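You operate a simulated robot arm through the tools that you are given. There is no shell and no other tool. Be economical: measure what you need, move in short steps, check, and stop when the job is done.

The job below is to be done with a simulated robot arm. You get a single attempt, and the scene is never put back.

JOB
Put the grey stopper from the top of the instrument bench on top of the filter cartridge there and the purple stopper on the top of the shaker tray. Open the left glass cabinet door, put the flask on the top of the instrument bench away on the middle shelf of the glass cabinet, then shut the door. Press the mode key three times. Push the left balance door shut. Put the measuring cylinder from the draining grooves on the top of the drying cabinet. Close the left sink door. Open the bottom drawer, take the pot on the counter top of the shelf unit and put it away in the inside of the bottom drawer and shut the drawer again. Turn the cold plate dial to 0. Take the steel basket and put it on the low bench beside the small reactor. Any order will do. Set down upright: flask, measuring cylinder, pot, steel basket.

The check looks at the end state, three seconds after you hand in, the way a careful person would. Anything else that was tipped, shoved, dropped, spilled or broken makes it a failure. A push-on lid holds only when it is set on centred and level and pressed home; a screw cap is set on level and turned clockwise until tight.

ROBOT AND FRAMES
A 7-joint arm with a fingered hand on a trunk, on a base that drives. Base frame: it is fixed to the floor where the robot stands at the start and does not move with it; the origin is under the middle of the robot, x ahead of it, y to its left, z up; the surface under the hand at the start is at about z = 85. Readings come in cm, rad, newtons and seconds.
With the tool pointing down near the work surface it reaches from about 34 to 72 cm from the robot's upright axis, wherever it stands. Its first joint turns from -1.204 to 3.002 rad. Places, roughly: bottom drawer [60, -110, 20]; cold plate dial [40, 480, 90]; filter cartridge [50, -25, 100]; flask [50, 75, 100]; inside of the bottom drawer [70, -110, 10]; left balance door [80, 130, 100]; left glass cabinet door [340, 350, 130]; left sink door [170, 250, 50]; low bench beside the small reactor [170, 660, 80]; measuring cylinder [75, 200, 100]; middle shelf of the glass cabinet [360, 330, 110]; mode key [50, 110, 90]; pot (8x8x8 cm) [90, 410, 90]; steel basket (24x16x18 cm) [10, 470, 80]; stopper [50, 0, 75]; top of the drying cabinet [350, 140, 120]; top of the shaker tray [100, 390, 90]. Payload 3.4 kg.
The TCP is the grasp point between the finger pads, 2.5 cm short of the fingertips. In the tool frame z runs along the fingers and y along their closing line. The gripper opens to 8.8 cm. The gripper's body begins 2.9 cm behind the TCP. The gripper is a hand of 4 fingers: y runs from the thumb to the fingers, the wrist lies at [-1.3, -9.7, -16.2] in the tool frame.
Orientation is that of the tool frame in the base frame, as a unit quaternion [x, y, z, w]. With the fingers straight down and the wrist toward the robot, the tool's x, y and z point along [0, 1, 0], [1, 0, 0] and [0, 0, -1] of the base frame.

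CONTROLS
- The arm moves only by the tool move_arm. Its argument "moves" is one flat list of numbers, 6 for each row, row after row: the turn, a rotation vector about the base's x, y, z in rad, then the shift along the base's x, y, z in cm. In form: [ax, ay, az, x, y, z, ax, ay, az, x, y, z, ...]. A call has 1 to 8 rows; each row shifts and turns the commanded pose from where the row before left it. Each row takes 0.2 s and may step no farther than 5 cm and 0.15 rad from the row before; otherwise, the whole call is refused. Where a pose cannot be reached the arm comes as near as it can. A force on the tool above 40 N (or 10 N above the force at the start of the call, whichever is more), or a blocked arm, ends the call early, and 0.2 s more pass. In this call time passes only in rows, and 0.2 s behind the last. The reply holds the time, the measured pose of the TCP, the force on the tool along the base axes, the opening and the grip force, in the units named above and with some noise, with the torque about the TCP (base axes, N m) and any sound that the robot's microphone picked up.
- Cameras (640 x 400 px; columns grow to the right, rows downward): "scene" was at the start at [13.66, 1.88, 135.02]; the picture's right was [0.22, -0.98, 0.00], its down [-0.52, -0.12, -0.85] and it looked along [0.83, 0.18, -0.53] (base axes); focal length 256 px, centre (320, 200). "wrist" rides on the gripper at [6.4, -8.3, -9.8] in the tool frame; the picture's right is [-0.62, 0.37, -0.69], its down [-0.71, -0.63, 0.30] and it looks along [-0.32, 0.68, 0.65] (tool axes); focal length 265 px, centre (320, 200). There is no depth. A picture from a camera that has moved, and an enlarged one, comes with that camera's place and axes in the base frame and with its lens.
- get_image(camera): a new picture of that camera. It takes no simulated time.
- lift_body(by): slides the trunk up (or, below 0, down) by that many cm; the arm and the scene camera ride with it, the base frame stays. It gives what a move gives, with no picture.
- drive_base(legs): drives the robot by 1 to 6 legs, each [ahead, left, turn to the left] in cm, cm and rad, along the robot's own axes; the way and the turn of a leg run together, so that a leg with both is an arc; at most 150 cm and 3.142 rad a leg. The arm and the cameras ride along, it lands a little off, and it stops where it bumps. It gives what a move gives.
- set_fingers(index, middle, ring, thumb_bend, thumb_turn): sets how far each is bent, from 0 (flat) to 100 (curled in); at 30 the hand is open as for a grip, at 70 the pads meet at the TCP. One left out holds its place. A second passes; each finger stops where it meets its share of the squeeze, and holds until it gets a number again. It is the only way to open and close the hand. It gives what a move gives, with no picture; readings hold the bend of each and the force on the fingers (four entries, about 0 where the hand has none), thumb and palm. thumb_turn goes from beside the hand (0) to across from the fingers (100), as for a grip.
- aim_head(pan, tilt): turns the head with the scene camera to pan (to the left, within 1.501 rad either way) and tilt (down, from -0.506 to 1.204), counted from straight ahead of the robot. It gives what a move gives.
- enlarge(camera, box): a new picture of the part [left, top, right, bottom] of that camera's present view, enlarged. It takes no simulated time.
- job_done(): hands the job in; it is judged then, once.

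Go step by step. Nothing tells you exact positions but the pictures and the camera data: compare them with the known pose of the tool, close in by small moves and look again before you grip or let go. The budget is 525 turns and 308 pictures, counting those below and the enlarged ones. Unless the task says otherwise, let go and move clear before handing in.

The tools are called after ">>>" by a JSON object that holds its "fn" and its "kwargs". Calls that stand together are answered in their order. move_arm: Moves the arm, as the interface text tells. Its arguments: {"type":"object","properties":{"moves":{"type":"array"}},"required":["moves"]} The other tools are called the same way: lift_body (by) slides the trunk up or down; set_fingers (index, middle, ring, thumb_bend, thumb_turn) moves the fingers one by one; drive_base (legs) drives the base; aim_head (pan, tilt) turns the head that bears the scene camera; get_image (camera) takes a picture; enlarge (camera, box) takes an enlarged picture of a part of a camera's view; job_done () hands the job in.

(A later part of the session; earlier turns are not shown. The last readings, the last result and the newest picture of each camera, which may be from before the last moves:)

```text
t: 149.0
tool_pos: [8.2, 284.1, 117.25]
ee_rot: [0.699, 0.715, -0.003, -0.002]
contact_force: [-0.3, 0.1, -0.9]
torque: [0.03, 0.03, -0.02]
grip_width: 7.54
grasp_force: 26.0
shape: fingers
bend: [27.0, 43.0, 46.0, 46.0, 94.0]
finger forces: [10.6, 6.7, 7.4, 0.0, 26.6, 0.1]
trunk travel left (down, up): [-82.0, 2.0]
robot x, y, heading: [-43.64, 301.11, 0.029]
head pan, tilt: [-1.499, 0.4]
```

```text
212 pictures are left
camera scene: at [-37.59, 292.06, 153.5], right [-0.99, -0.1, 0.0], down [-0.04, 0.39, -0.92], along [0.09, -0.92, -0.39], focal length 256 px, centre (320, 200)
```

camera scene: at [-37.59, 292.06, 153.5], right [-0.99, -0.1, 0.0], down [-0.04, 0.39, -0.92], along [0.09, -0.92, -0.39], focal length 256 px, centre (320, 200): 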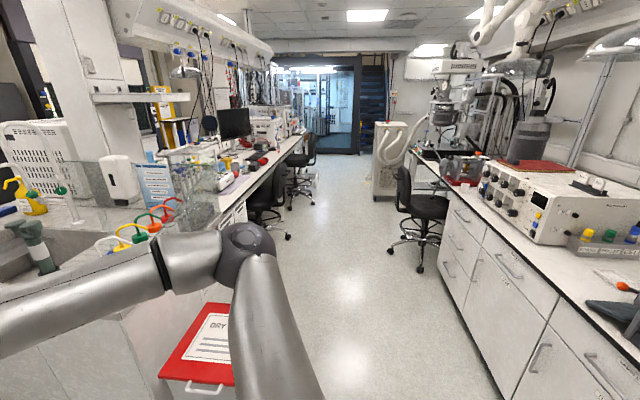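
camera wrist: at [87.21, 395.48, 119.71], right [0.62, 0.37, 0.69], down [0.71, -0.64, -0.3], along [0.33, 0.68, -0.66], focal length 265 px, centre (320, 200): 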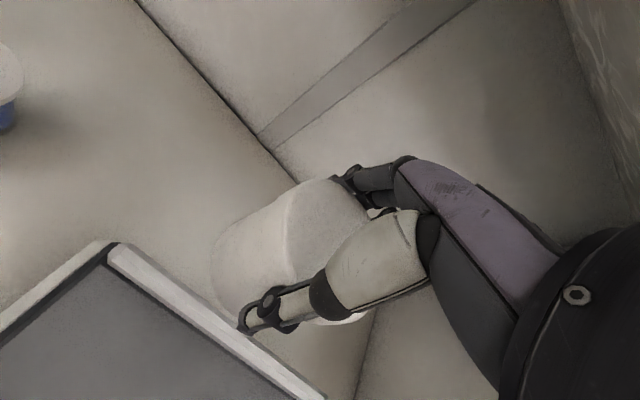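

The aisle is clear. I drive back to the drawer.

>>> {"fn": "drive_base", "kwargs": {"legs": [[0, -150, -0.03], [0, -140, 0]]}}

>>> {"fn": "get_image", "kwargs": {"camera": "wrist"}}

>>> {"fn": "get_image", "kwargs": {"camera": "scene"}}

```text
t: 162.9
tool_pos: [8.62, -6.18, 117.32]
ee_rot: [0.71, 0.704, -0.003, -0.003]
contact_force: [-0.3, 0.5, -1.5]
torque: [0.04, -0.01, 0.02]
grip_width: 7.52
grasp_force: 25.6
shape: fingers
bend: [27.0, 43.0, 46.0, 46.0, 94.0]
finger forces: [10.7, 6.7, 7.3, 0.0, 26.6, 0.1]
trunk travel left (down, up): [-82.0, 2.0]
robot x, y, heading: [-42.02, 12.63, 0.0]
head pan, tilt: [-1.499, 0.4]
```

```text
211 pictures are left
camera wrist: at [0.38, 0.09, 127.17], right [0.37, -0.62, 0.69], down [-0.64, -0.71, -0.3], along [0.67, -0.33, -0.66], focal length 265 px, centre (320, 200)
```

wrist: 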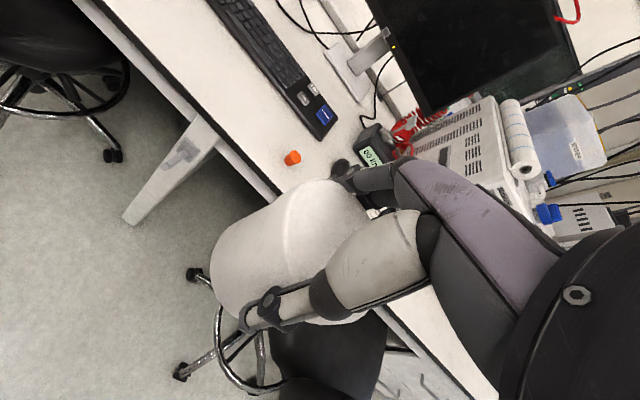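

```text
210 pictures are left
camera scene: at [-36.72, 3.27, 153.5], right [-1.0, -0.07, 0.0], down [-0.03, 0.39, -0.92], along [0.06, -0.92, -0.39], focal length 256 px, centre (320, 200)
```

scene: 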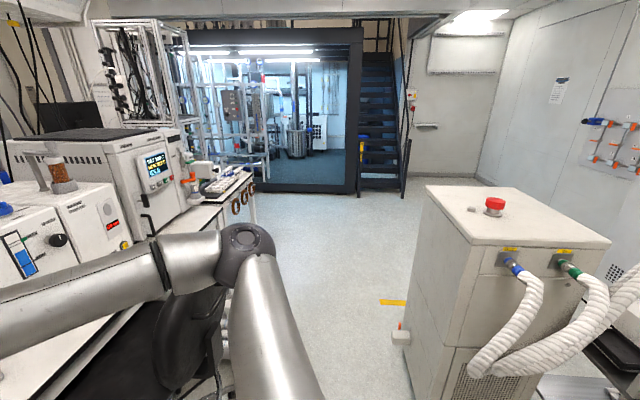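

I continue to the drawer.

>>> {"fn": "drive_base", "kwargs": {"legs": [[0, -110, 0]]}}

>>> {"fn": "aim_head", "kwargs": {"pan": -0.1, "tilt": 0.9}}

>>> {"fn": "get_image", "kwargs": {"camera": "scene"}}

```text
t: 168.6
tool_pos: [7.94, -117.5, 117.27]
ee_rot: [0.711, 0.703, -0.003, -0.003]
contact_force: [0.1, 0.4, -2.0]
torque: [0.06, 0.01, 0.0]
grip_width: 7.56
grasp_force: 26.0
shape: fingers
bend: [27.0, 43.0, 46.0, 46.0, 94.0]
finger forces: [10.6, 6.8, 7.3, 0.0, 26.6, 0.0]
trunk travel left (down, up): [-82.0, 2.0]
robot x, y, heading: [-43.04, -98.16, -0.004]
head pan, tilt: [-1.499, 0.4]
```

```text
t: 170.2
tool_pos: [7.93, -117.36, 117.24]
ee_rot: [0.712, 0.702, -0.004, -0.003]
contact_force: [-0.2, 0.2, -1.9]
torque: [-0.01, -0.01, 0.01]
grip_width: 7.54
grasp_force: 25.3
shape: fingers
bend: [27.0, 43.0, 46.0, 47.0, 94.0]
finger forces: [10.7, 6.7, 7.2, 0.0, 26.6, 0.0]
trunk travel left (down, up): [-82.0, 2.0]
robot x, y, heading: [-42.88, -98.29, -0.008]
head pan, tilt: [-0.099, 0.901]
```

```text
209 pictures are left
camera scene: at [-30.44, -99.25, 149.2], right [-0.11, -0.99, 0.0], down [-0.78, 0.08, -0.62], along [0.62, -0.07, -0.78], focal length 256 px, centre (320, 200)
```

scene: 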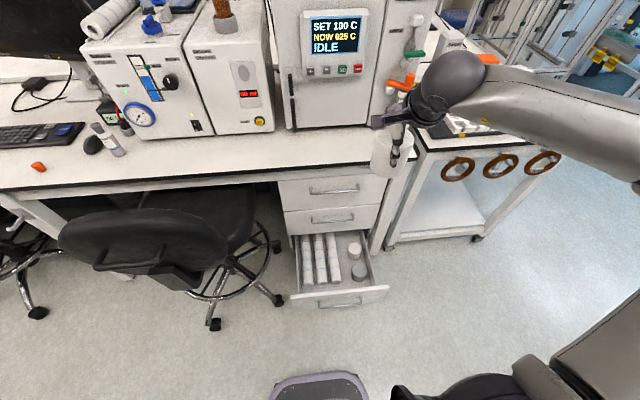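

>>> {"fn": "enlarge", "kwargs": {"camera": "scene", "box": [275, 220, 405, 315]}}

```text
4.21 times, centred on (340, 268) of scene
camera zoom: at [-30.44, -99.25, 149.2], right [-0.11, -0.99, 0.0], down [-0.78, 0.08, -0.62], along [0.62, -0.07, -0.78], focal length 1076 px, centre (236, -84)
```

zoom: 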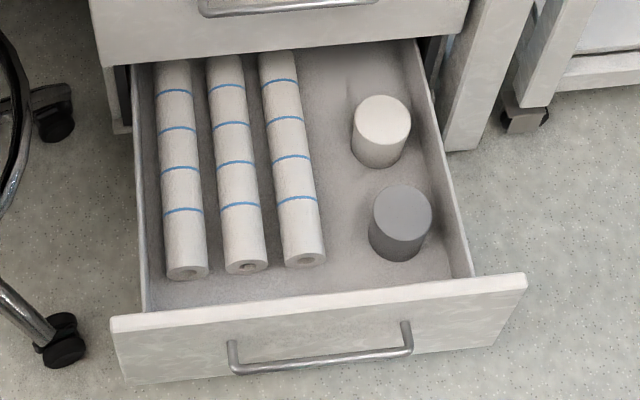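

I plan to set the pot in the gap at the front of the drawer, about [14, -119.6], with the hand turned 90 degrees so the fingers open sideways. I turn the hand first while high.

>>> {"fn": "move_arm", "kwargs": {"moves": [0, 0, 0.142, 0, 0, 0, 0, 0, 0.142, 0, 0, 0, 0, 0, 0.142, 0, 0, 0, 0, 0, 0.142, 0, 0, 0, 0, 0, 0.142, 0, 0, 0, 0, 0, 0.142, 0, 0, 0]}}

>>> {"fn": "move_arm", "kwargs": {"moves": [0, 0, 0.142, 0, 0, 0, 0, 0, 0.142, 0, 0, 0, 0, 0, 0.142, 0, 0, 0, 0, 0, 0.142, 0, 0, 0, 0, 0, 0.155, 1, 0, 0]}}

>>> {"fn": "get_image", "kwargs": {"camera": "scene"}}

```text
t: 171.6
tool_pos: [6.13, -113.73, 116.55]
ee_rot: [0.439, 0.898, -0.014, -0.006]
contact_force: [0.8, 0.4, -2.2]
torque: [0.01, 0.0, 0.02]
grip_width: 7.49
grasp_force: 25.7
shape: fingers
bend: [27.0, 43.0, 47.0, 47.0, 94.0]
finger forces: [10.6, 6.8, 7.5, 0.0, 26.3, 0.1]
out of reach, approached as far as the arm can: row 4, 5, 6
trunk travel left (down, up): [-82.0, 2.0]
robot x, y, heading: [-42.8, -98.42, -0.002]
head pan, tilt: [-0.099, 0.901]
```

```text
refused: row 5 steps farther than a row can; nothing moved
```

```text
207 pictures are left
camera scene: at [-30.51, -99.24, 149.21], right [-0.11, -0.99, 0.0], down [-0.78, 0.08, -0.62], along [0.62, -0.07, -0.78], focal length 256 px, centre (320, 200)
```

scene: 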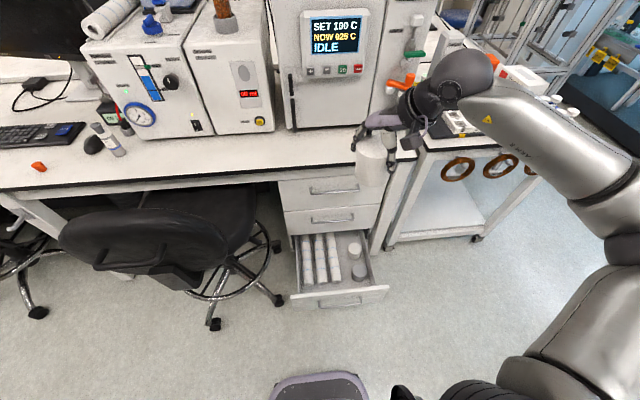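

The turn ran out of reach on this side. If I stand further right, the forearm points left and the turned hand becomes natural, so I drive right and bring the hand back left.

>>> {"fn": "drive_base", "kwargs": {"legs": [[0, -55, 0]]}}

>>> {"fn": "move_arm", "kwargs": {"moves": [0, 0, 0, 0.5, 4.8, 0, 0, 0, 0, 0.5, 4.8, 0, 0, 0, 0, 0.5, 4.8, 0, 0, 0, 0, 0.5, 4.8, 0, 0, 0, 0.1, 0.5, 4.8, 0, 0, 0, 0.1, 0.5, 4.8, 0, 0, 0, 0.1, 0.5, 4.8, 0, 0, 0, 0.1, 0.5, 4.8, 0]}}

>>> {"fn": "get_image", "kwargs": {"camera": "scene"}}

```text
t: 174.8
tool_pos: [5.96, -169.35, 116.56]
ee_rot: [0.436, 0.9, -0.014, -0.006]
contact_force: [0.4, 0.6, -2.2]
torque: [-0.01, 0.02, 0.01]
grip_width: 7.53
grasp_force: 25.7
shape: fingers
bend: [27.0, 43.0, 47.0, 47.0, 94.0]
finger forces: [10.7, 6.7, 7.5, 0.1, 26.3, 0.1]
trunk travel left (down, up): [-82.0, 2.0]
robot x, y, heading: [-42.97, -154.14, -0.004]
head pan, tilt: [-0.099, 0.901]
```

```text
t: 176.6
tool_pos: [9.5, -134.26, 116.63]
ee_rot: [0.285, 0.958, -0.015, -0.004]
contact_force: [0.2, -0.6, -1.9]
torque: [0.03, -0.03, 0.04]
grip_width: 7.5
grasp_force: 25.9
shape: fingers
bend: [27.0, 43.0, 47.0, 47.0, 94.0]
finger forces: [10.8, 6.7, 7.4, 0.1, 26.2, 0.0]
out of reach, approached as far as the arm can: row 8
trunk travel left (down, up): [-82.0, 2.0]
robot x, y, heading: [-43.01, -153.96, -0.004]
head pan, tilt: [-0.099, 0.901]
```

```text
206 pictures are left
camera scene: at [-30.75, -155.05, 149.2], right [-0.1, -0.99, 0.0], down [-0.78, 0.08, -0.62], along [0.62, -0.06, -0.78], focal length 256 px, centre (320, 200)
```

scene: 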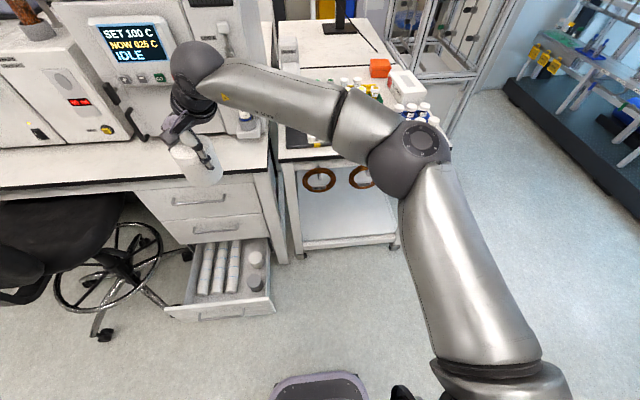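

>>> {"fn": "move_arm", "kwargs": {"moves": [0, 0, 0.1, 0, 2, 0, 0, 0, 0.1, 0, 2, 0, 0, 0, 0.1, 0, 2, 0, 0, 0, 0.1, 0, 2, 0]}}

```text
t: 177.6
tool_pos: [9.35, -134.21, 116.61]
ee_rot: [0.286, 0.958, -0.015, -0.005]
contact_force: [-0.3, 0.4, -1.7]
torque: [0.02, -0.01, -0.02]
grip_width: 7.46
grasp_force: 25.9
shape: fingers
bend: [27.0, 43.0, 47.0, 47.0, 94.0]
finger forces: [10.9, 6.7, 7.4, 0.1, 26.2, 0.1]
out of reach, approached as far as the arm can: row 1, 2, 3, 4
trunk travel left (down, up): [-82.0, 2.0]
robot x, y, heading: [-43.39, -153.98, -0.004]
head pan, tilt: [-0.099, 0.901]
```

The wrist is at its limit with the fingers' closing line at 57 degrees, which is nearly enough. I turn the base slightly left and advance so the hand is over the drawer gap, then lower the trunk.

>>> {"fn": "drive_base", "kwargs": {"legs": [[0, 0, 0.22], [10, 0, 0]]}}

>>> {"fn": "lift_body", "kwargs": {"by": -40}}

>>> {"fn": "get_image", "kwargs": {"camera": "scene"}}

>>> {"fn": "get_image", "kwargs": {"camera": "wrist"}}

```text
t: 179.5
tool_pos: [13.78, -121.01, 116.6]
ee_rot: [0.179, 0.984, -0.015, -0.003]
contact_force: [-0.1, -0.1, -1.4]
torque: [0.0, 0.04, -0.01]
grip_width: 7.51
grasp_force: 26.1
shape: fingers
bend: [28.0, 43.0, 47.0, 47.0, 94.0]
finger forces: [10.7, 6.7, 7.5, 0.1, 26.1, 0.0]
trunk travel left (down, up): [-82.0, 2.0]
robot x, y, heading: [-33.55, -151.81, 0.213]
head pan, tilt: [-0.099, 0.901]
```

```text
t: 183.3
tool_pos: [13.61, -121.09, 76.68]
ee_rot: [0.179, 0.984, -0.015, -0.003]
contact_force: [-0.3, -0.4, -2.0]
torque: [-0.02, 0.01, 0.04]
grip_width: 7.47
grasp_force: 25.6
shape: fingers
bend: [28.0, 43.0, 47.0, 47.0, 94.0]
finger forces: [10.7, 6.6, 7.5, 0.0, 25.9, 0.0]
trunk travel left (down, up): [-42.0, 42.0]
robot x, y, heading: [-33.1, -151.94, 0.217]
head pan, tilt: [-0.099, 0.901]
```

```text
205 pictures are left
camera scene: at [-21.07, -149.98, 109.2], right [0.12, -0.99, 0.0], down [-0.78, -0.09, -0.62], along [0.62, 0.07, -0.78], focal length 256 px, centre (320, 200)
```

scene: 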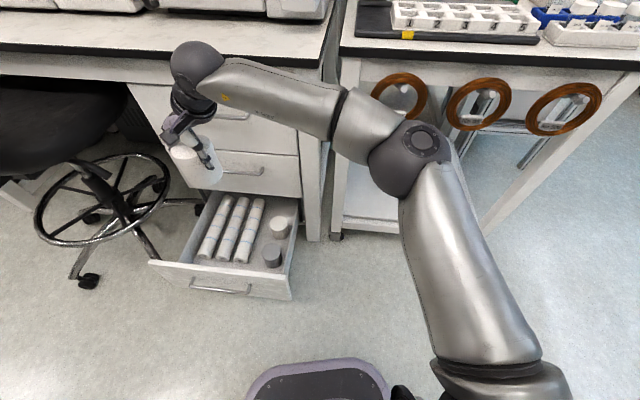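

```text
204 pictures are left
camera wrist: at [4.66, -126.41, 86.69], right [0.72, 0.15, 0.68], down [0.44, -0.85, -0.28], along [0.54, 0.51, -0.67], focal length 265 px, centre (320, 200)
```

wrist: 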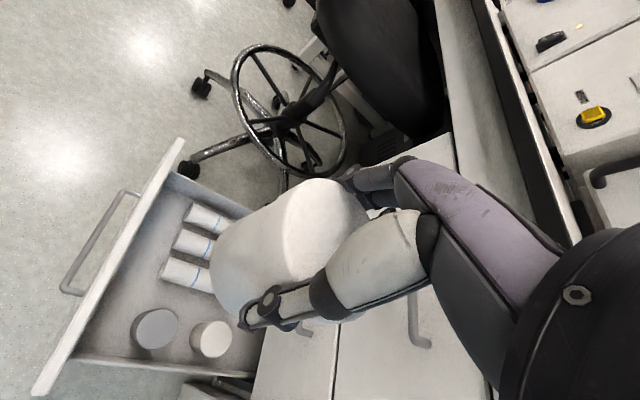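

>>> {"fn": "enlarge", "kwargs": {"camera": "wrist", "box": [20, 130, 300, 400]}}

>>> {"fn": "enlarge", "kwargs": {"camera": "scene", "box": [140, 180, 320, 310]}}

```text
1.48 times, centred on (160, 265) of wrist
camera zoom: at [4.66, -126.41, 86.69], right [0.72, 0.15, 0.68], down [0.44, -0.85, -0.28], along [0.54, 0.51, -0.67], focal length 393 px, centre (557, 104)
```

zoom: 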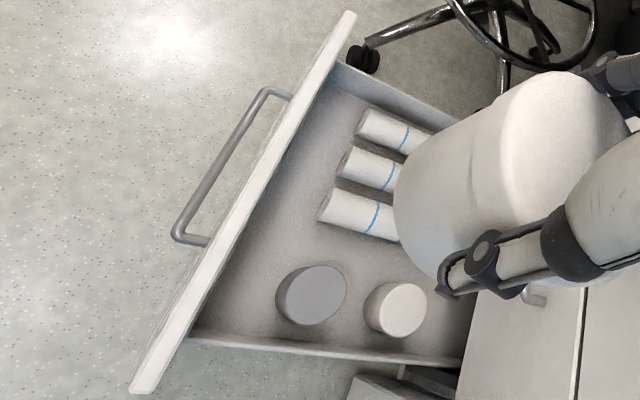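

```text
3.08 times, centred on (230, 245) of scene
camera zoom: at [-21.07, -149.98, 109.2], right [0.12, -0.99, 0.0], down [-0.78, -0.09, -0.62], along [0.62, 0.07, -0.78], focal length 786 px, centre (597, 62)
```

zoom: 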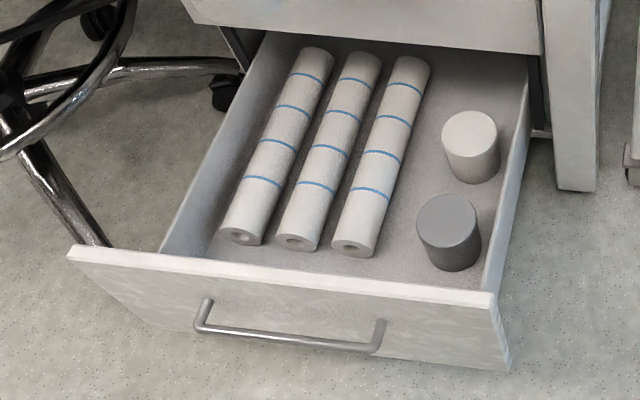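

The gap measures x 8.6 to 19.1 in front of the rolls. I lower further and measure the pot against it.

>>> {"fn": "lift_body", "kwargs": {"by": -28}}

>>> {"fn": "get_image", "kwargs": {"camera": "wrist"}}

>>> {"fn": "get_image", "kwargs": {"camera": "scene"}}

```text
t: 186.2
tool_pos: [13.57, -121.08, 48.46]
ee_rot: [0.179, 0.984, -0.014, -0.003]
contact_force: [0.2, 0.7, -1.0]
torque: [0.01, 0.02, -0.03]
grip_width: 7.48
grasp_force: 25.5
shape: fingers
bend: [28.0, 43.0, 47.0, 47.0, 94.0]
finger forces: [10.7, 6.8, 7.5, 0.0, 26.0, 0.0]
trunk travel left (down, up): [-14.0, 70.0]
robot x, y, heading: [-33.33, -151.84, 0.218]
head pan, tilt: [-0.099, 0.901]
```

```text
201 pictures are left
camera wrist: at [4.66, -126.42, 58.69], right [0.72, 0.15, 0.68], down [0.44, -0.85, -0.28], along [0.54, 0.51, -0.67], focal length 265 px, centre (320, 200)
```

wrist: 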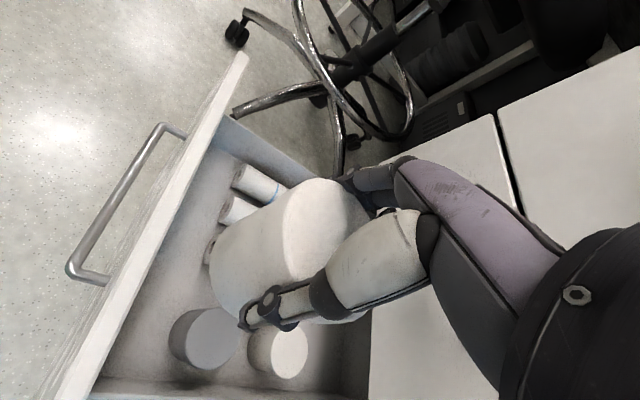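

```text
200 pictures are left
camera scene: at [-21.08, -149.99, 81.2], right [0.12, -0.99, 0.0], down [-0.78, -0.09, -0.62], along [0.62, 0.07, -0.78], focal length 256 px, centre (320, 200)
```

scene: 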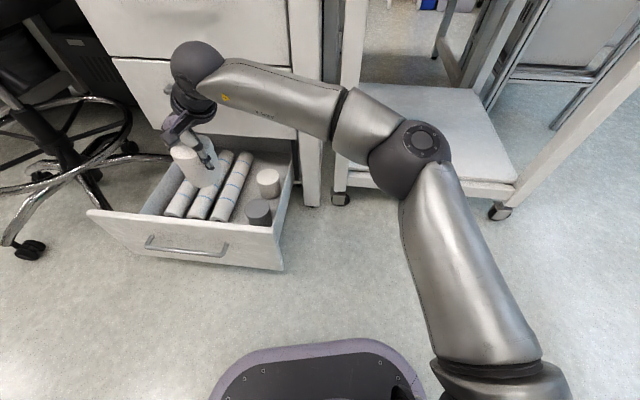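

>>> {"fn": "enlarge", "kwargs": {"camera": "scene", "box": [80, 110, 300, 270]}}

>>> {"fn": "enlarge", "kwargs": {"camera": "wrist", "box": [100, 110, 380, 390]}}

```text
2.50 times, centred on (190, 190) of scene
camera zoom: at [-21.08, -149.99, 81.2], right [0.12, -0.99, 0.0], down [-0.78, -0.09, -0.62], along [0.62, 0.07, -0.78], focal length 639 px, centre (645, 225)
```

zoom: 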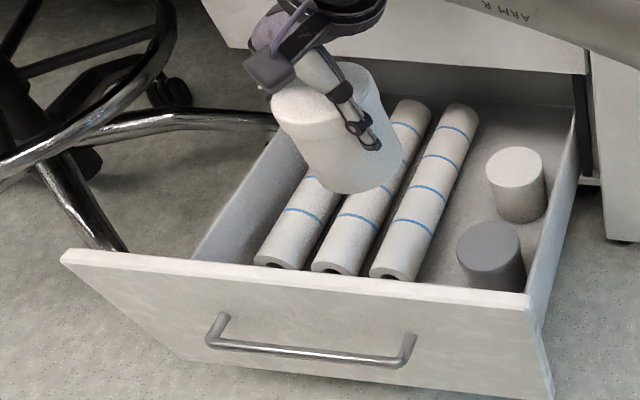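

```text
1.43 times, centred on (240, 250) of wrist
camera zoom: at [4.66, -126.42, 58.69], right [0.72, 0.15, 0.68], down [0.44, -0.85, -0.28], along [0.54, 0.51, -0.67], focal length 379 px, centre (434, 129)
```

zoom: 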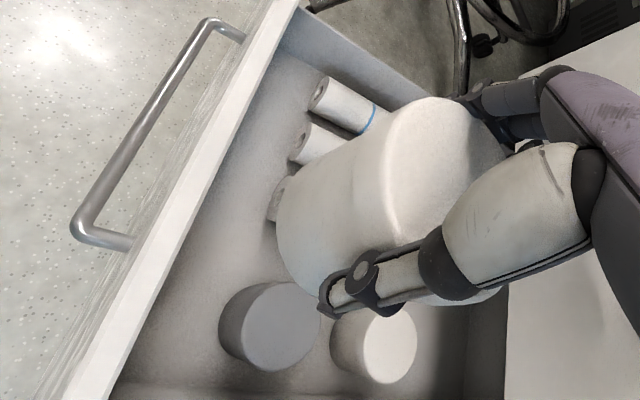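

The pot hangs upright at about [13.0, -121.7]. I shift it over the gap and start down.

>>> {"fn": "move_arm", "kwargs": {"moves": [0, 0, 0, 0.4, 3.6, 0, 0, 0, 0, 0.4, 3.6, 0, 0, 0, 0, 0, 0, -4]}}

>>> {"fn": "lift_body", "kwargs": {"by": -8}}

>>> {"fn": "enlarge", "kwargs": {"camera": "scene", "box": [80, 110, 300, 270]}}

>>> {"fn": "get_image", "kwargs": {"camera": "wrist"}}

```text
t: 186.9
tool_pos: [13.85, -119.85, 44.7]
ee_rot: [0.179, 0.984, -0.015, -0.002]
contact_force: [0.3, 0.0, -1.1]
torque: [-0.01, 0.01, -0.01]
grip_width: 7.45
grasp_force: 25.1
shape: fingers
bend: [28.0, 43.0, 47.0, 47.0, 94.0]
finger forces: [10.7, 6.7, 7.6, 0.1, 26.1, 0.0]
out of reach, approached as far as the arm can: row 1, 2
trunk travel left (down, up): [-14.0, 70.0]
robot x, y, heading: [-33.33, -152.34, 0.219]
head pan, tilt: [-0.099, 0.901]
```

```text
t: 188.1
tool_pos: [13.95, -119.79, 36.63]
ee_rot: [0.179, 0.984, -0.015, -0.003]
contact_force: [-0.5, 0.6, -1.7]
torque: [0.0, 0.0, -0.02]
grip_width: 7.45
grasp_force: 25.6
shape: fingers
bend: [28.0, 43.0, 47.0, 47.0, 94.0]
finger forces: [10.8, 6.8, 7.5, 0.0, 26.0, 0.0]
trunk travel left (down, up): [-6.0, 78.0]
robot x, y, heading: [-33.08, -152.38, 0.216]
head pan, tilt: [-0.099, 0.901]
```

```text
2.50 times, centred on (190, 190) of scene
camera zoom: at [-21.08, -149.99, 73.2], right [0.12, -0.99, 0.0], down [-0.78, -0.09, -0.62], along [0.62, 0.07, -0.78], focal length 639 px, centre (645, 225)
```

zoom: 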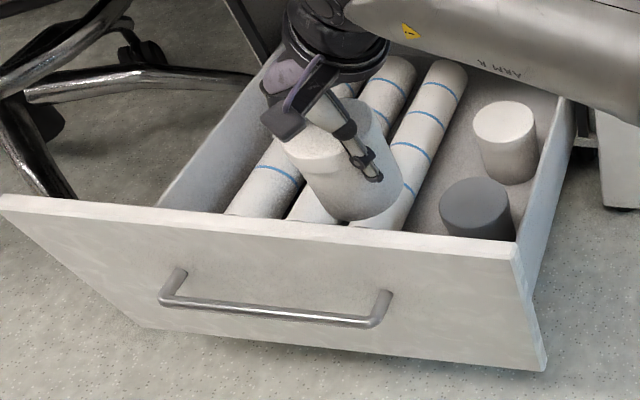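

```text
196 pictures are left
camera wrist: at [4.9, -125.16, 46.67], right [0.72, 0.15, 0.68], down [0.44, -0.85, -0.28], along [0.54, 0.51, -0.67], focal length 265 px, centre (320, 200)
```

wrist: 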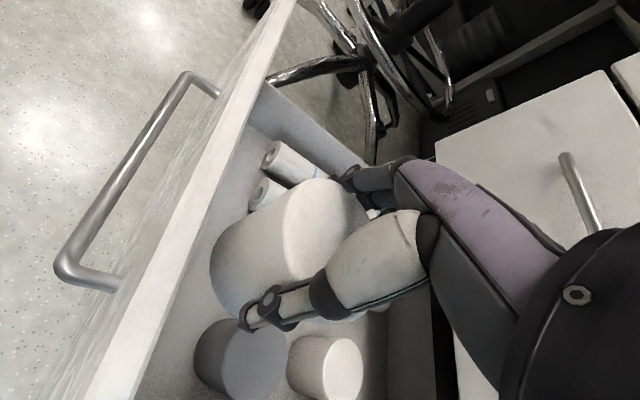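

I shift the base to move the pot left by about 5.7 cm.

>>> {"fn": "drive_base", "kwargs": {"legs": [[1.7, 5.5, 0]]}}

>>> {"fn": "enlarge", "kwargs": {"camera": "scene", "box": [80, 110, 300, 270]}}

>>> {"fn": "get_image", "kwargs": {"camera": "wrist"}}

```text
t: 189.1
tool_pos: [14.33, -113.89, 36.59]
ee_rot: [0.18, 0.984, -0.014, -0.003]
contact_force: [-0.9, -0.3, -0.9]
torque: [0.01, -0.02, 0.0]
grip_width: 7.46
grasp_force: 25.6
shape: fingers
bend: [28.0, 43.0, 47.0, 47.0, 94.0]
finger forces: [10.8, 6.7, 7.4, 0.1, 25.9, 0.0]
trunk travel left (down, up): [-6.0, 78.0]
robot x, y, heading: [-33.07, -146.27, 0.218]
head pan, tilt: [-0.099, 0.901]
```

```text
2.50 times, centred on (190, 190) of scene
camera zoom: at [-20.61, -144.18, 73.2], right [0.12, -0.99, 0.0], down [-0.78, -0.09, -0.62], along [0.62, 0.07, -0.78], focal length 639 px, centre (645, 225)
```

zoom: 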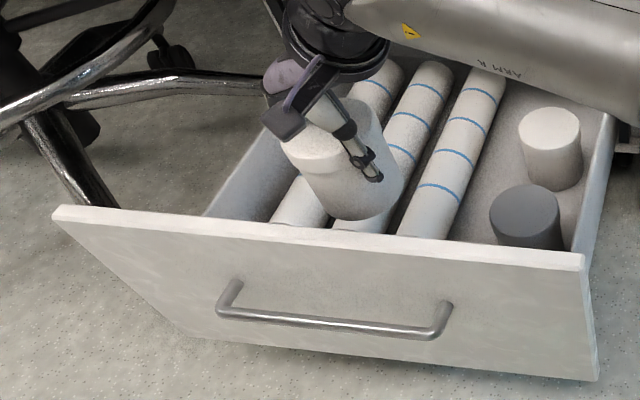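

```text
194 pictures are left
camera wrist: at [5.39, -119.37, 46.66], right [0.72, 0.15, 0.68], down [0.44, -0.85, -0.28], along [0.54, 0.51, -0.67], focal length 265 px, centre (320, 200)
```

wrist: 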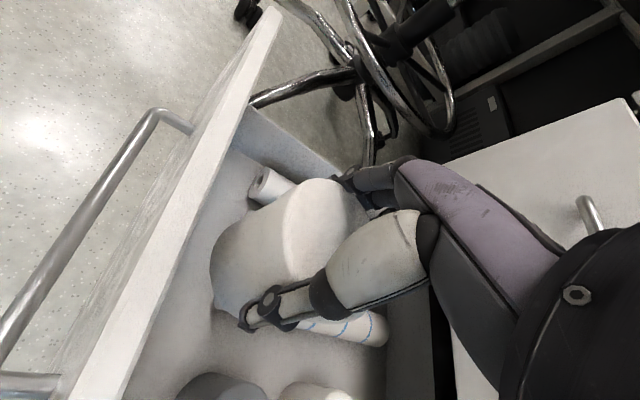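

The pot is between panel and rolls. I lower it step by step.

>>> {"fn": "move_arm", "kwargs": {"moves": [0, 0, 0, 0, 0, -3, 0, 0, 0, 0, 0, -3, 0, 0, 0, 0, 0, -3]}}

>>> {"fn": "enlarge", "kwargs": {"camera": "scene", "box": [80, 110, 300, 270]}}

>>> {"fn": "get_image", "kwargs": {"camera": "wrist"}}

```text
t: 189.9
tool_pos: [14.28, -114.01, 27.63]
ee_rot: [0.18, 0.984, -0.015, -0.003]
contact_force: [0.1, -0.7, -1.3]
torque: [0.0, -0.02, -0.02]
grip_width: 7.44
grasp_force: 26.0
shape: fingers
bend: [28.0, 43.0, 47.0, 47.0, 94.0]
finger forces: [10.6, 6.7, 7.6, 0.0, 25.9, 0.0]
trunk travel left (down, up): [-6.0, 78.0]
robot x, y, heading: [-32.8, -145.97, 0.221]
head pan, tilt: [-0.099, 0.901]
```

```text
2.50 times, centred on (190, 190) of scene
camera zoom: at [-20.62, -144.18, 73.21], right [0.12, -0.99, 0.0], down [-0.78, -0.09, -0.62], along [0.62, 0.07, -0.78], focal length 639 px, centre (645, 225)
```

zoom: 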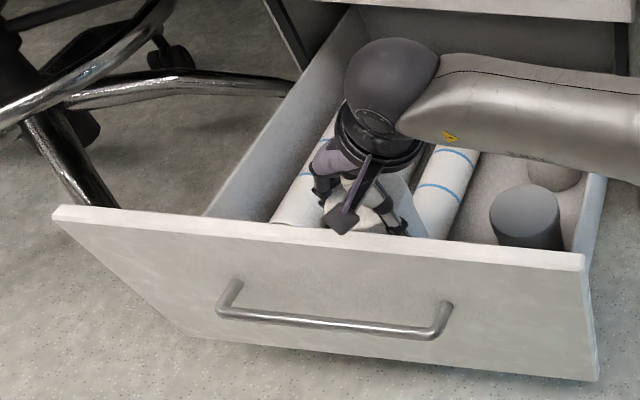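

```text
192 pictures are left
camera wrist: at [5.41, -119.39, 37.73], right [0.72, 0.14, 0.68], down [0.44, -0.85, -0.29], along [0.54, 0.51, -0.67], focal length 265 px, centre (320, 200)
```

wrist: 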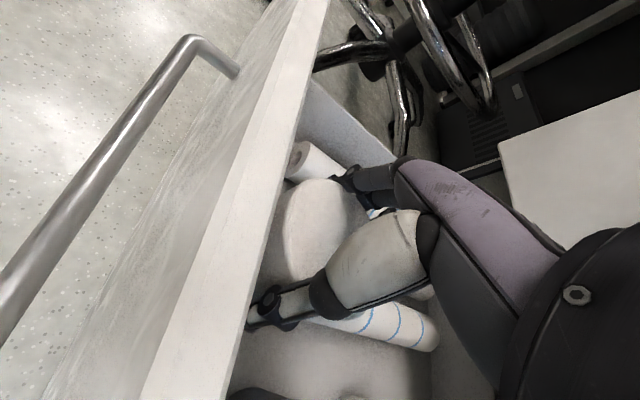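

>>> {"fn": "move_arm", "kwargs": {"moves": [0, 0, 0, 0, 0, -2, 0, 0, 0, 0, 0, -2]}}

>>> {"fn": "get_image", "kwargs": {"camera": "scene"}}

>>> {"fn": "get_image", "kwargs": {"camera": "wrist"}}

```text
t: 190.5
tool_pos: [14.39, -114.04, 23.51]
ee_rot: [0.18, 0.984, -0.014, -0.002]
contact_force: [0.2, 0.5, -1.4]
torque: [0.01, 0.0, -0.02]
grip_width: 7.47
grasp_force: 25.1
shape: fingers
bend: [28.0, 43.0, 47.0, 47.0, 94.0]
finger forces: [10.7, 6.7, 7.7, 0.0, 25.9, 0.1]
trunk travel left (down, up): [-6.0, 78.0]
robot x, y, heading: [-32.96, -145.9, 0.216]
head pan, tilt: [-0.099, 0.901]
```

```text
191 pictures are left
camera scene: at [-20.61, -144.18, 73.2], right [0.12, -0.99, 0.0], down [-0.78, -0.09, -0.62], along [0.62, 0.07, -0.78], focal length 256 px, centre (320, 200)
```

scene: 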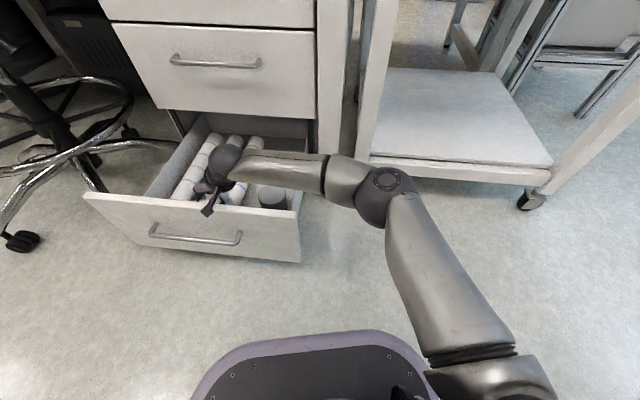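

```text
190 pictures are left
camera wrist: at [5.41, -119.43, 33.67], right [0.72, 0.15, 0.68], down [0.44, -0.85, -0.28], along [0.54, 0.51, -0.67], focal length 265 px, centre (320, 200)
```

wrist: 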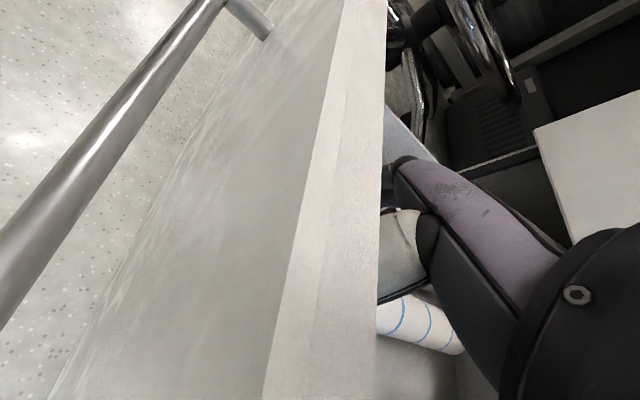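

The wrist camera is close above the drawer's front panel, so I go down in very small steps and watch for any contact.

>>> {"fn": "move_arm", "kwargs": {"moves": [0, 0, 0, 0, 0, -0.5]}}

>>> {"fn": "move_arm", "kwargs": {"moves": [0, 0, 0, 0, 0, -0.5]}}

>>> {"fn": "move_arm", "kwargs": {"moves": [0, 0, 0, 0, 0, -0.5]}}

>>> {"fn": "enlarge", "kwargs": {"camera": "scene", "box": [130, 120, 310, 250]}}

```text
t: 190.9
tool_pos: [14.37, -114.08, 23.05]
ee_rot: [0.18, 0.984, -0.014, -0.002]
contact_force: [0.0, 0.1, -1.3]
torque: [0.03, 0.02, -0.01]
grip_width: 7.43
grasp_force: 25.6
shape: fingers
bend: [28.0, 43.0, 47.0, 47.0, 94.0]
finger forces: [10.6, 6.7, 7.6, 0.0, 25.9, 0.0]
trunk travel left (down, up): [-6.0, 78.0]
robot x, y, heading: [-32.75, -146.33, 0.214]
head pan, tilt: [-0.099, 0.901]
```

```text
t: 191.3
tool_pos: [14.47, -113.95, 22.6]
ee_rot: [0.18, 0.984, -0.014, -0.003]
contact_force: [0.5, 0.8, -1.6]
torque: [-0.02, 0.01, -0.01]
grip_width: 7.42
grasp_force: 25.4
shape: fingers
bend: [28.0, 43.0, 47.0, 47.0, 94.0]
finger forces: [10.7, 6.7, 7.5, 0.0, 25.9, 0.0]
trunk travel left (down, up): [-6.0, 78.0]
robot x, y, heading: [-32.93, -146.22, 0.21]
head pan, tilt: [-0.099, 0.901]
```

```text
t: 191.7
tool_pos: [14.35, -113.88, 22.17]
ee_rot: [0.179, 0.984, -0.014, -0.003]
contact_force: [1.2, 0.4, -1.8]
torque: [0.0, 0.0, 0.04]
grip_width: 7.46
grasp_force: 25.6
shape: fingers
bend: [28.0, 43.0, 47.0, 47.0, 94.0]
finger forces: [10.7, 6.7, 7.6, 0.0, 25.9, 0.0]
trunk travel left (down, up): [-6.0, 78.0]
robot x, y, heading: [-33.12, -146.32, 0.216]
head pan, tilt: [-0.099, 0.901]
```

```text
3.08 times, centred on (220, 185) of scene
camera zoom: at [-20.61, -144.18, 73.2], right [0.12, -0.99, 0.0], down [-0.78, -0.09, -0.62], along [0.62, 0.07, -0.78], focal length 786 px, centre (628, 246)
```

zoom: 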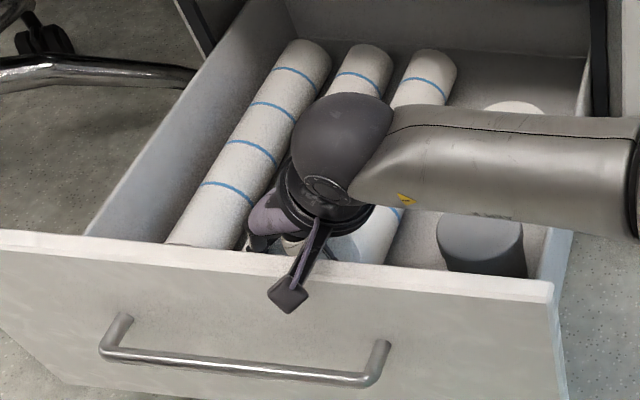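

>>> {"fn": "move_arm", "kwargs": {"moves": [0, 0, 0, 0, 0, -0.4]}}

>>> {"fn": "move_arm", "kwargs": {"moves": [0, 0, 0, 0, 0, -0.4]}}

>>> {"fn": "move_arm", "kwargs": {"moves": [0, 0, 0, 0, 0, -0.4]}}

>>> {"fn": "enlarge", "kwargs": {"camera": "scene", "box": [130, 120, 310, 250]}}

```text
t: 192.1
tool_pos: [14.35, -113.94, 21.86]
ee_rot: [0.18, 0.984, -0.015, -0.003]
contact_force: [0.2, 0.3, -0.7]
torque: [-0.03, 0.01, -0.01]
grip_width: 7.44
grasp_force: 25.3
shape: fingers
bend: [28.0, 43.0, 47.0, 47.0, 94.0]
finger forces: [10.7, 6.7, 7.5, 0.0, 26.0, 0.0]
trunk travel left (down, up): [-6.0, 78.0]
robot x, y, heading: [-32.88, -146.52, 0.216]
head pan, tilt: [-0.099, 0.901]
```

```text
t: 192.5
tool_pos: [14.37, -114.02, 21.24]
ee_rot: [0.18, 0.984, -0.015, -0.003]
contact_force: [0.2, -0.2, -0.7]
torque: [-0.01, 0.06, 0.03]
grip_width: 7.42
grasp_force: 25.7
shape: fingers
bend: [28.0, 43.0, 47.0, 47.0, 94.0]
finger forces: [10.7, 6.8, 7.7, 0.1, 25.8, 0.0]
trunk travel left (down, up): [-6.0, 78.0]
robot x, y, heading: [-32.92, -145.64, 0.214]
head pan, tilt: [-0.099, 0.901]
```

```text
t: 192.9
tool_pos: [14.41, -114.02, 21.4]
ee_rot: [0.18, 0.984, -0.011, -0.001]
contact_force: [2.9, -1.3, 23.0]
torque: [-1.35, 1.5, 0.18]
grip_width: 7.4
grasp_force: 25.2
shape: fingers
bend: [28.0, 43.0, 47.0, 47.0, 94.0]
finger forces: [10.7, 6.6, 7.6, 0.0, 25.9, 0.0]
trunk travel left (down, up): [-6.0, 78.0]
robot x, y, heading: [-33.04, -146.12, 0.215]
head pan, tilt: [-0.099, 0.901]
```

```text
3.08 times, centred on (220, 185) of scene
camera zoom: at [-20.76, -144.29, 73.29], right [0.12, -0.99, 0.0], down [-0.78, -0.09, -0.62], along [0.62, 0.07, -0.78], focal length 786 px, centre (628, 246)
```

zoom: 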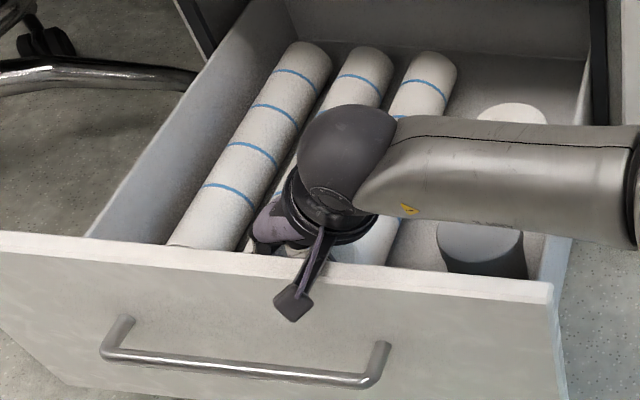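

The rod of the wrist camera has just touched the panel top, with the pot about 1 cm or less above the drawer floor. I relieve the contact slightly and let the pot down by opening gently.

>>> {"fn": "move_arm", "kwargs": {"moves": [0, 0, 0, 0, 0, 0.2]}}

>>> {"fn": "set_fingers", "kwargs": {"index": 25, "middle": 38, "ring": 42, "thumb_bend": 40}}

>>> {"fn": "enlarge", "kwargs": {"camera": "scene", "box": [130, 120, 310, 250]}}

```text
t: 193.3
tool_pos: [14.32, -113.92, 21.35]
ee_rot: [0.18, 0.984, -0.013, -0.002]
contact_force: [2.1, 1.8, 23.4]
torque: [-1.66, 1.53, -0.03]
grip_width: 7.41
grasp_force: 25.3
shape: fingers
bend: [28.0, 43.0, 47.0, 47.0, 94.0]
finger forces: [10.7, 6.7, 7.6, 0.0, 25.9, 0.0]
trunk travel left (down, up): [-6.0, 78.0]
robot x, y, heading: [-33.22, -146.1, 0.21]
head pan, tilt: [-0.099, 0.901]
```

```text
t: 194.3
tool_pos: [14.3, -113.98, 21.4]
ee_rot: [0.179, 0.984, -0.013, -0.002]
contact_force: [2.7, 6.2, 26.1]
torque: [-2.32, 1.71, -0.19]
grip_width: 8.61
grasp_force: 5.6
shape: fingers
bend: [24.0, 37.0, 41.0, 38.0, 97.0]
finger forces: [2.4, 1.7, 2.6, 0.0, 4.9, 0.1]
trunk travel left (down, up): [-6.0, 78.0]
robot x, y, heading: [-32.51, -146.3, 0.213]
head pan, tilt: [-0.099, 0.901]
```

```text
3.08 times, centred on (220, 185) of scene
camera zoom: at [-20.79, -144.27, 73.25], right [0.12, -0.99, 0.0], down [-0.78, -0.09, -0.62], along [0.62, 0.07, -0.78], focal length 786 px, centre (628, 246)
```

zoom: 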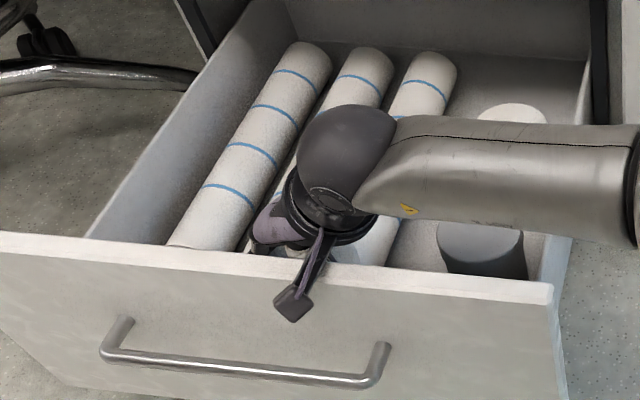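

>>> {"fn": "set_fingers", "kwargs": {"index": 12, "middle": 24, "ring": 26, "thumb_bend": 28}}

>>> {"fn": "move_arm", "kwargs": {"moves": [0, 0, 0, 0, 0, 0.6]}}

```text
t: 195.3
tool_pos: [14.51, -113.95, 21.38]
ee_rot: [0.18, 0.984, -0.013, -0.002]
contact_force: [1.5, 7.8, 27.2]
torque: [-2.35, 1.51, -0.31]
grip_width: 10.68
grasp_force: 0.0
shape: fingers
bend: [12.0, 24.0, 26.0, 28.0, 97.0]
finger forces: [0.0, 0.0, 0.0, 0.0, 0.0, 0.0]
trunk travel left (down, up): [-6.0, 78.0]
robot x, y, heading: [-32.8, -145.87, 0.217]
head pan, tilt: [-0.099, 0.901]
```

```text
t: 195.7
tool_pos: [14.38, -114.18, 21.35]
ee_rot: [0.178, 0.984, -0.018, -0.003]
contact_force: [-0.6, -0.3, 0.1]
torque: [-0.02, 0.0, 0.04]
grip_width: 10.68
grasp_force: 0.1
shape: fingers
bend: [12.0, 24.0, 26.0, 28.0, 97.0]
finger forces: [0.1, 0.1, 0.1, 0.0, 0.0, 0.0]
trunk travel left (down, up): [-6.0, 78.0]
robot x, y, heading: [-33.14, -145.63, 0.22]
head pan, tilt: [-0.099, 0.901]
```

Nothing touches now, so I lift straight up and look.

>>> {"fn": "move_arm", "kwargs": {"moves": [0, 0, 0, 0, 0, 2, 0, 0, 0, 0, 0, 4, 0, 0, 0, 0, 0, 5, 0, 0, 0, 0, 0, 5, 0, 0, 0, 0, -2, 4.5]}}

>>> {"fn": "get_image", "kwargs": {"camera": "wrist"}}

>>> {"fn": "enlarge", "kwargs": {"camera": "scene", "box": [80, 110, 310, 270]}}

```text
t: 196.9
tool_pos: [14.09, -115.95, 42.06]
ee_rot: [0.179, 0.984, -0.016, -0.001]
contact_force: [0.1, -0.3, -0.3]
torque: [0.0, -0.03, -0.03]
grip_width: 10.69
grasp_force: 0.1
shape: fingers
bend: [12.0, 24.0, 26.0, 28.0, 97.0]
finger forces: [0.0, 0.0, 0.1, 0.0, 0.0, 0.0]
trunk travel left (down, up): [-6.0, 78.0]
robot x, y, heading: [-32.9, -146.05, 0.222]
head pan, tilt: [-0.099, 0.901]
```

```text
186 pictures are left
camera wrist: at [5.1, -121.39, 52.19], right [0.72, 0.15, 0.68], down [0.44, -0.85, -0.28], along [0.54, 0.51, -0.67], focal length 265 px, centre (320, 200)
```

wrist: 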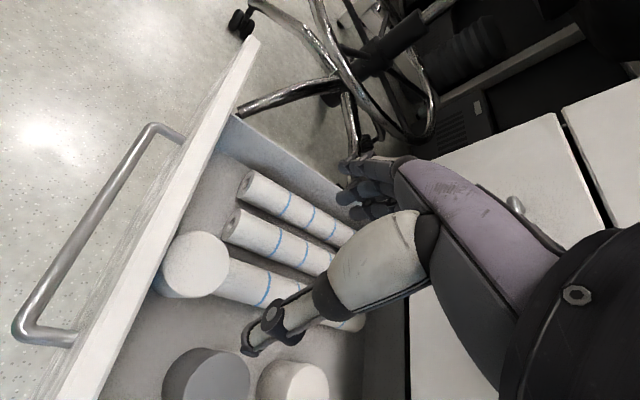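

```text
2.50 times, centred on (195, 190) of scene
camera zoom: at [-20.61, -144.18, 73.2], right [0.12, -0.99, 0.0], down [-0.78, -0.09, -0.62], along [0.62, 0.07, -0.78], focal length 639 px, centre (632, 225)
```

zoom: 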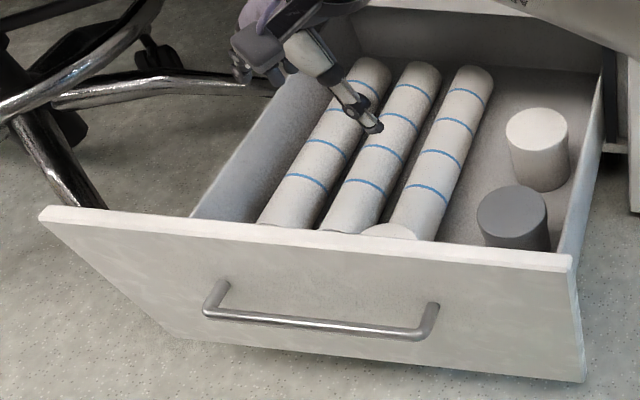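

The pot stands in the drawer. I back out so the hand is in front of the panel, then close the hand to push the drawer shut.

>>> {"fn": "drive_base", "kwargs": {"legs": [[-18, 0, -0.22]]}}

>>> {"fn": "set_fingers", "kwargs": {"index": 75, "middle": 75, "ring": 75, "thumb_bend": 70}}

>>> {"fn": "move_arm", "kwargs": {"moves": [0, 0, -0.14, 0, -1, 0, 0, 0, -0.14, 0, -1, 0, 0, 0, -0.14, 0, 0, 0, 0, 0, -0.14, 0, 0, 0, 0, 0, -0.14, 0, 0, 0, 0, 0, -0.14, 0, 0, 0, 0, 0, -0.14, 0, 0, 0]}}

>>> {"fn": "get_image", "kwargs": {"camera": "scene"}}

```text
t: 198.4
tool_pos: [1.71, -129.12, 42.08]
ee_rot: [0.288, 0.957, -0.014, -0.004]
contact_force: [-0.8, -0.1, 0.1]
torque: [0.03, 0.0, 0.01]
grip_width: 10.71
grasp_force: 0.1
shape: fingers
bend: [12.0, 24.0, 26.0, 28.0, 97.0]
finger forces: [0.0, 0.1, 0.1, 0.0, 0.0, 0.0]
trunk travel left (down, up): [-6.0, 78.0]
robot x, y, heading: [-50.63, -147.77, -0.012]
head pan, tilt: [-0.099, 0.901]
```

```text
t: 199.4
tool_pos: [1.59, -129.07, 42.08]
ee_rot: [0.288, 0.957, -0.015, -0.004]
contact_force: [0.3, 0.1, 0.2]
torque: [0.01, 0.0, 0.02]
grip_width: 0.0
grasp_force: 0.0
shape: fingers
bend: [74.0, 75.0, 75.0, 68.0, 97.0]
finger forces: [0.0, 0.0, 0.0, 0.0, 0.1, 0.0]
trunk travel left (down, up): [-6.0, 78.0]
robot x, y, heading: [-50.88, -148.12, -0.009]
head pan, tilt: [-0.099, 0.901]
```

```text
t: 201.0
tool_pos: [1.69, -131.09, 42.07]
ee_rot: [0.706, 0.708, -0.011, -0.01]
contact_force: [0.0, -0.1, -0.4]
torque: [0.02, 0.04, -0.02]
grip_width: 0.01
grasp_force: 0.0
shape: fingers
bend: [74.0, 75.0, 75.0, 68.0, 97.0]
finger forces: [0.0, 0.1, 0.0, 0.1, 0.0, 0.1]
trunk travel left (down, up): [-6.0, 78.0]
robot x, y, heading: [-51.1, -148.08, -0.011]
head pan, tilt: [-0.099, 0.901]
```

```text
184 pictures are left
camera scene: at [-38.43, -148.87, 73.2], right [-0.11, -0.99, 0.0], down [-0.78, 0.08, -0.62], along [0.62, -0.07, -0.78], focal length 256 px, centre (320, 200)
```

scene: 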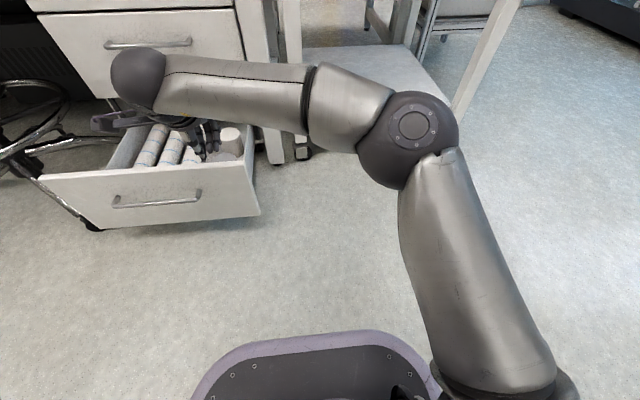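

>>> {"fn": "move_arm", "kwargs": {"moves": [0, 0, 0, -3, 3, 0, 0, 0, 0, -3, 3, 0, 0, 0, 0, -3, 3, 0, 0, 0, 0, -1, 4, -2, 0, 0, 0, 0, 2, -4, 0, 0, 0, 0, 0, -4.5, 0, 0, 0, 0, 0, -4.5, 0, 0, 0, 0, 0, -2]}}

>>> {"fn": "get_image", "kwargs": {"camera": "scene"}}

>>> {"fn": "get_image", "kwargs": {"camera": "wrist"}}

```text
t: 202.8
tool_pos: [-7.47, -120.09, 28.66]
ee_rot: [0.705, 0.709, -0.011, -0.01]
contact_force: [0.2, -0.3, 0.0]
torque: [0.0, -0.01, -0.02]
grip_width: 0.0
grasp_force: 0.0
shape: fingers
bend: [74.0, 75.0, 75.0, 68.0, 97.0]
finger forces: [0.1, 0.0, 0.1, 0.0, 0.0, 0.0]
out of reach, approached as far as the arm can: row 4, 5
trunk travel left (down, up): [-6.0, 78.0]
robot x, y, heading: [-50.98, -147.87, -0.007]
head pan, tilt: [-0.099, 0.901]
```

```text
183 pictures are left
camera scene: at [-38.44, -148.86, 73.21], right [-0.11, -0.99, 0.0], down [-0.78, 0.08, -0.62], along [0.62, -0.07, -0.78], focal length 256 px, centre (320, 200)
```

scene: 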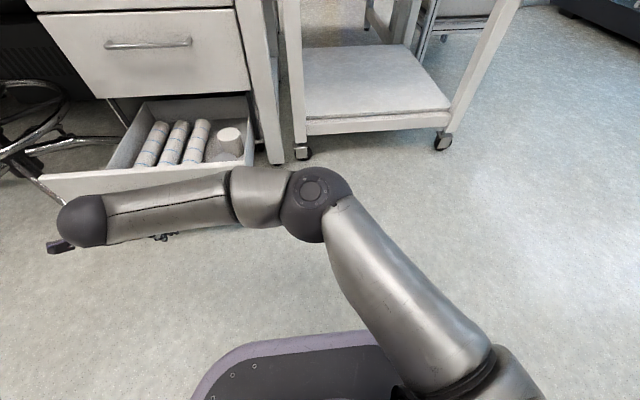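

```text
182 pictures are left
camera wrist: at [-15.62, -113.85, 38.77], right [0.39, -0.62, 0.68], down [-0.63, -0.72, -0.28], along [0.67, -0.32, -0.67], focal length 265 px, centre (320, 200)
```

wrist: 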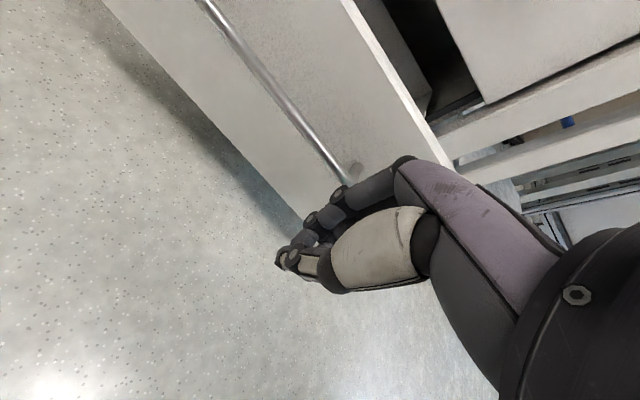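

I push by driving forward, first 25 cm.

>>> {"fn": "drive_base", "kwargs": {"legs": [[25, 0, 0]]}}

>>> {"fn": "get_image", "kwargs": {"camera": "scene"}}

>>> {"fn": "get_image", "kwargs": {"camera": "wrist"}}

```text
t: 204.6
tool_pos: [17.54, -120.38, 28.74]
ee_rot: [0.705, 0.709, -0.01, -0.01]
contact_force: [0.3, 0.9, -0.1]
torque: [-0.03, 0.0, -0.01]
grip_width: 0.0
grasp_force: 0.0
shape: fingers
bend: [74.0, 75.0, 75.0, 68.0, 97.0]
finger forces: [0.0, 0.0, 0.0, 0.1, 0.0, 0.1]
trunk travel left (down, up): [-6.0, 78.0]
robot x, y, heading: [-25.9, -147.92, -0.003]
head pan, tilt: [-0.099, 0.901]
```

```text
181 pictures are left
camera scene: at [-13.5, -149.05, 73.2], right [-0.11, -0.99, 0.0], down [-0.78, 0.08, -0.62], along [0.62, -0.07, -0.78], focal length 256 px, centre (320, 200)
```

scene: 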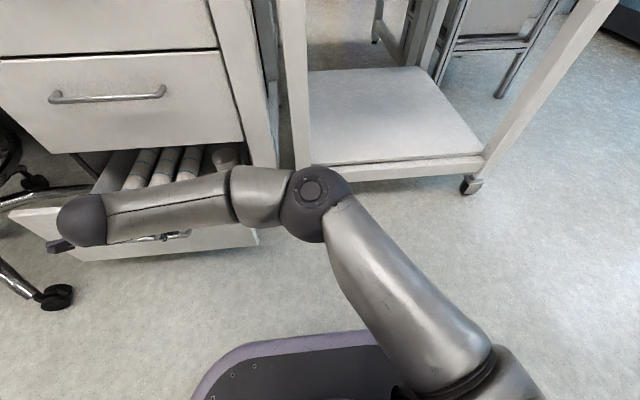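

```text
180 pictures are left
camera wrist: at [9.34, -114.06, 38.83], right [0.39, -0.62, 0.68], down [-0.63, -0.72, -0.28], along [0.67, -0.32, -0.67], focal length 265 px, centre (320, 200)
```

wrist: 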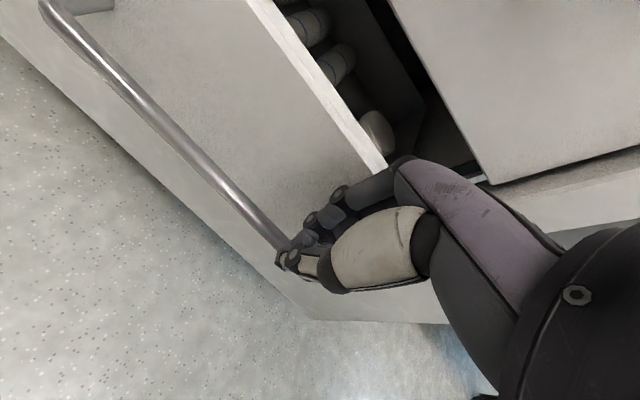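

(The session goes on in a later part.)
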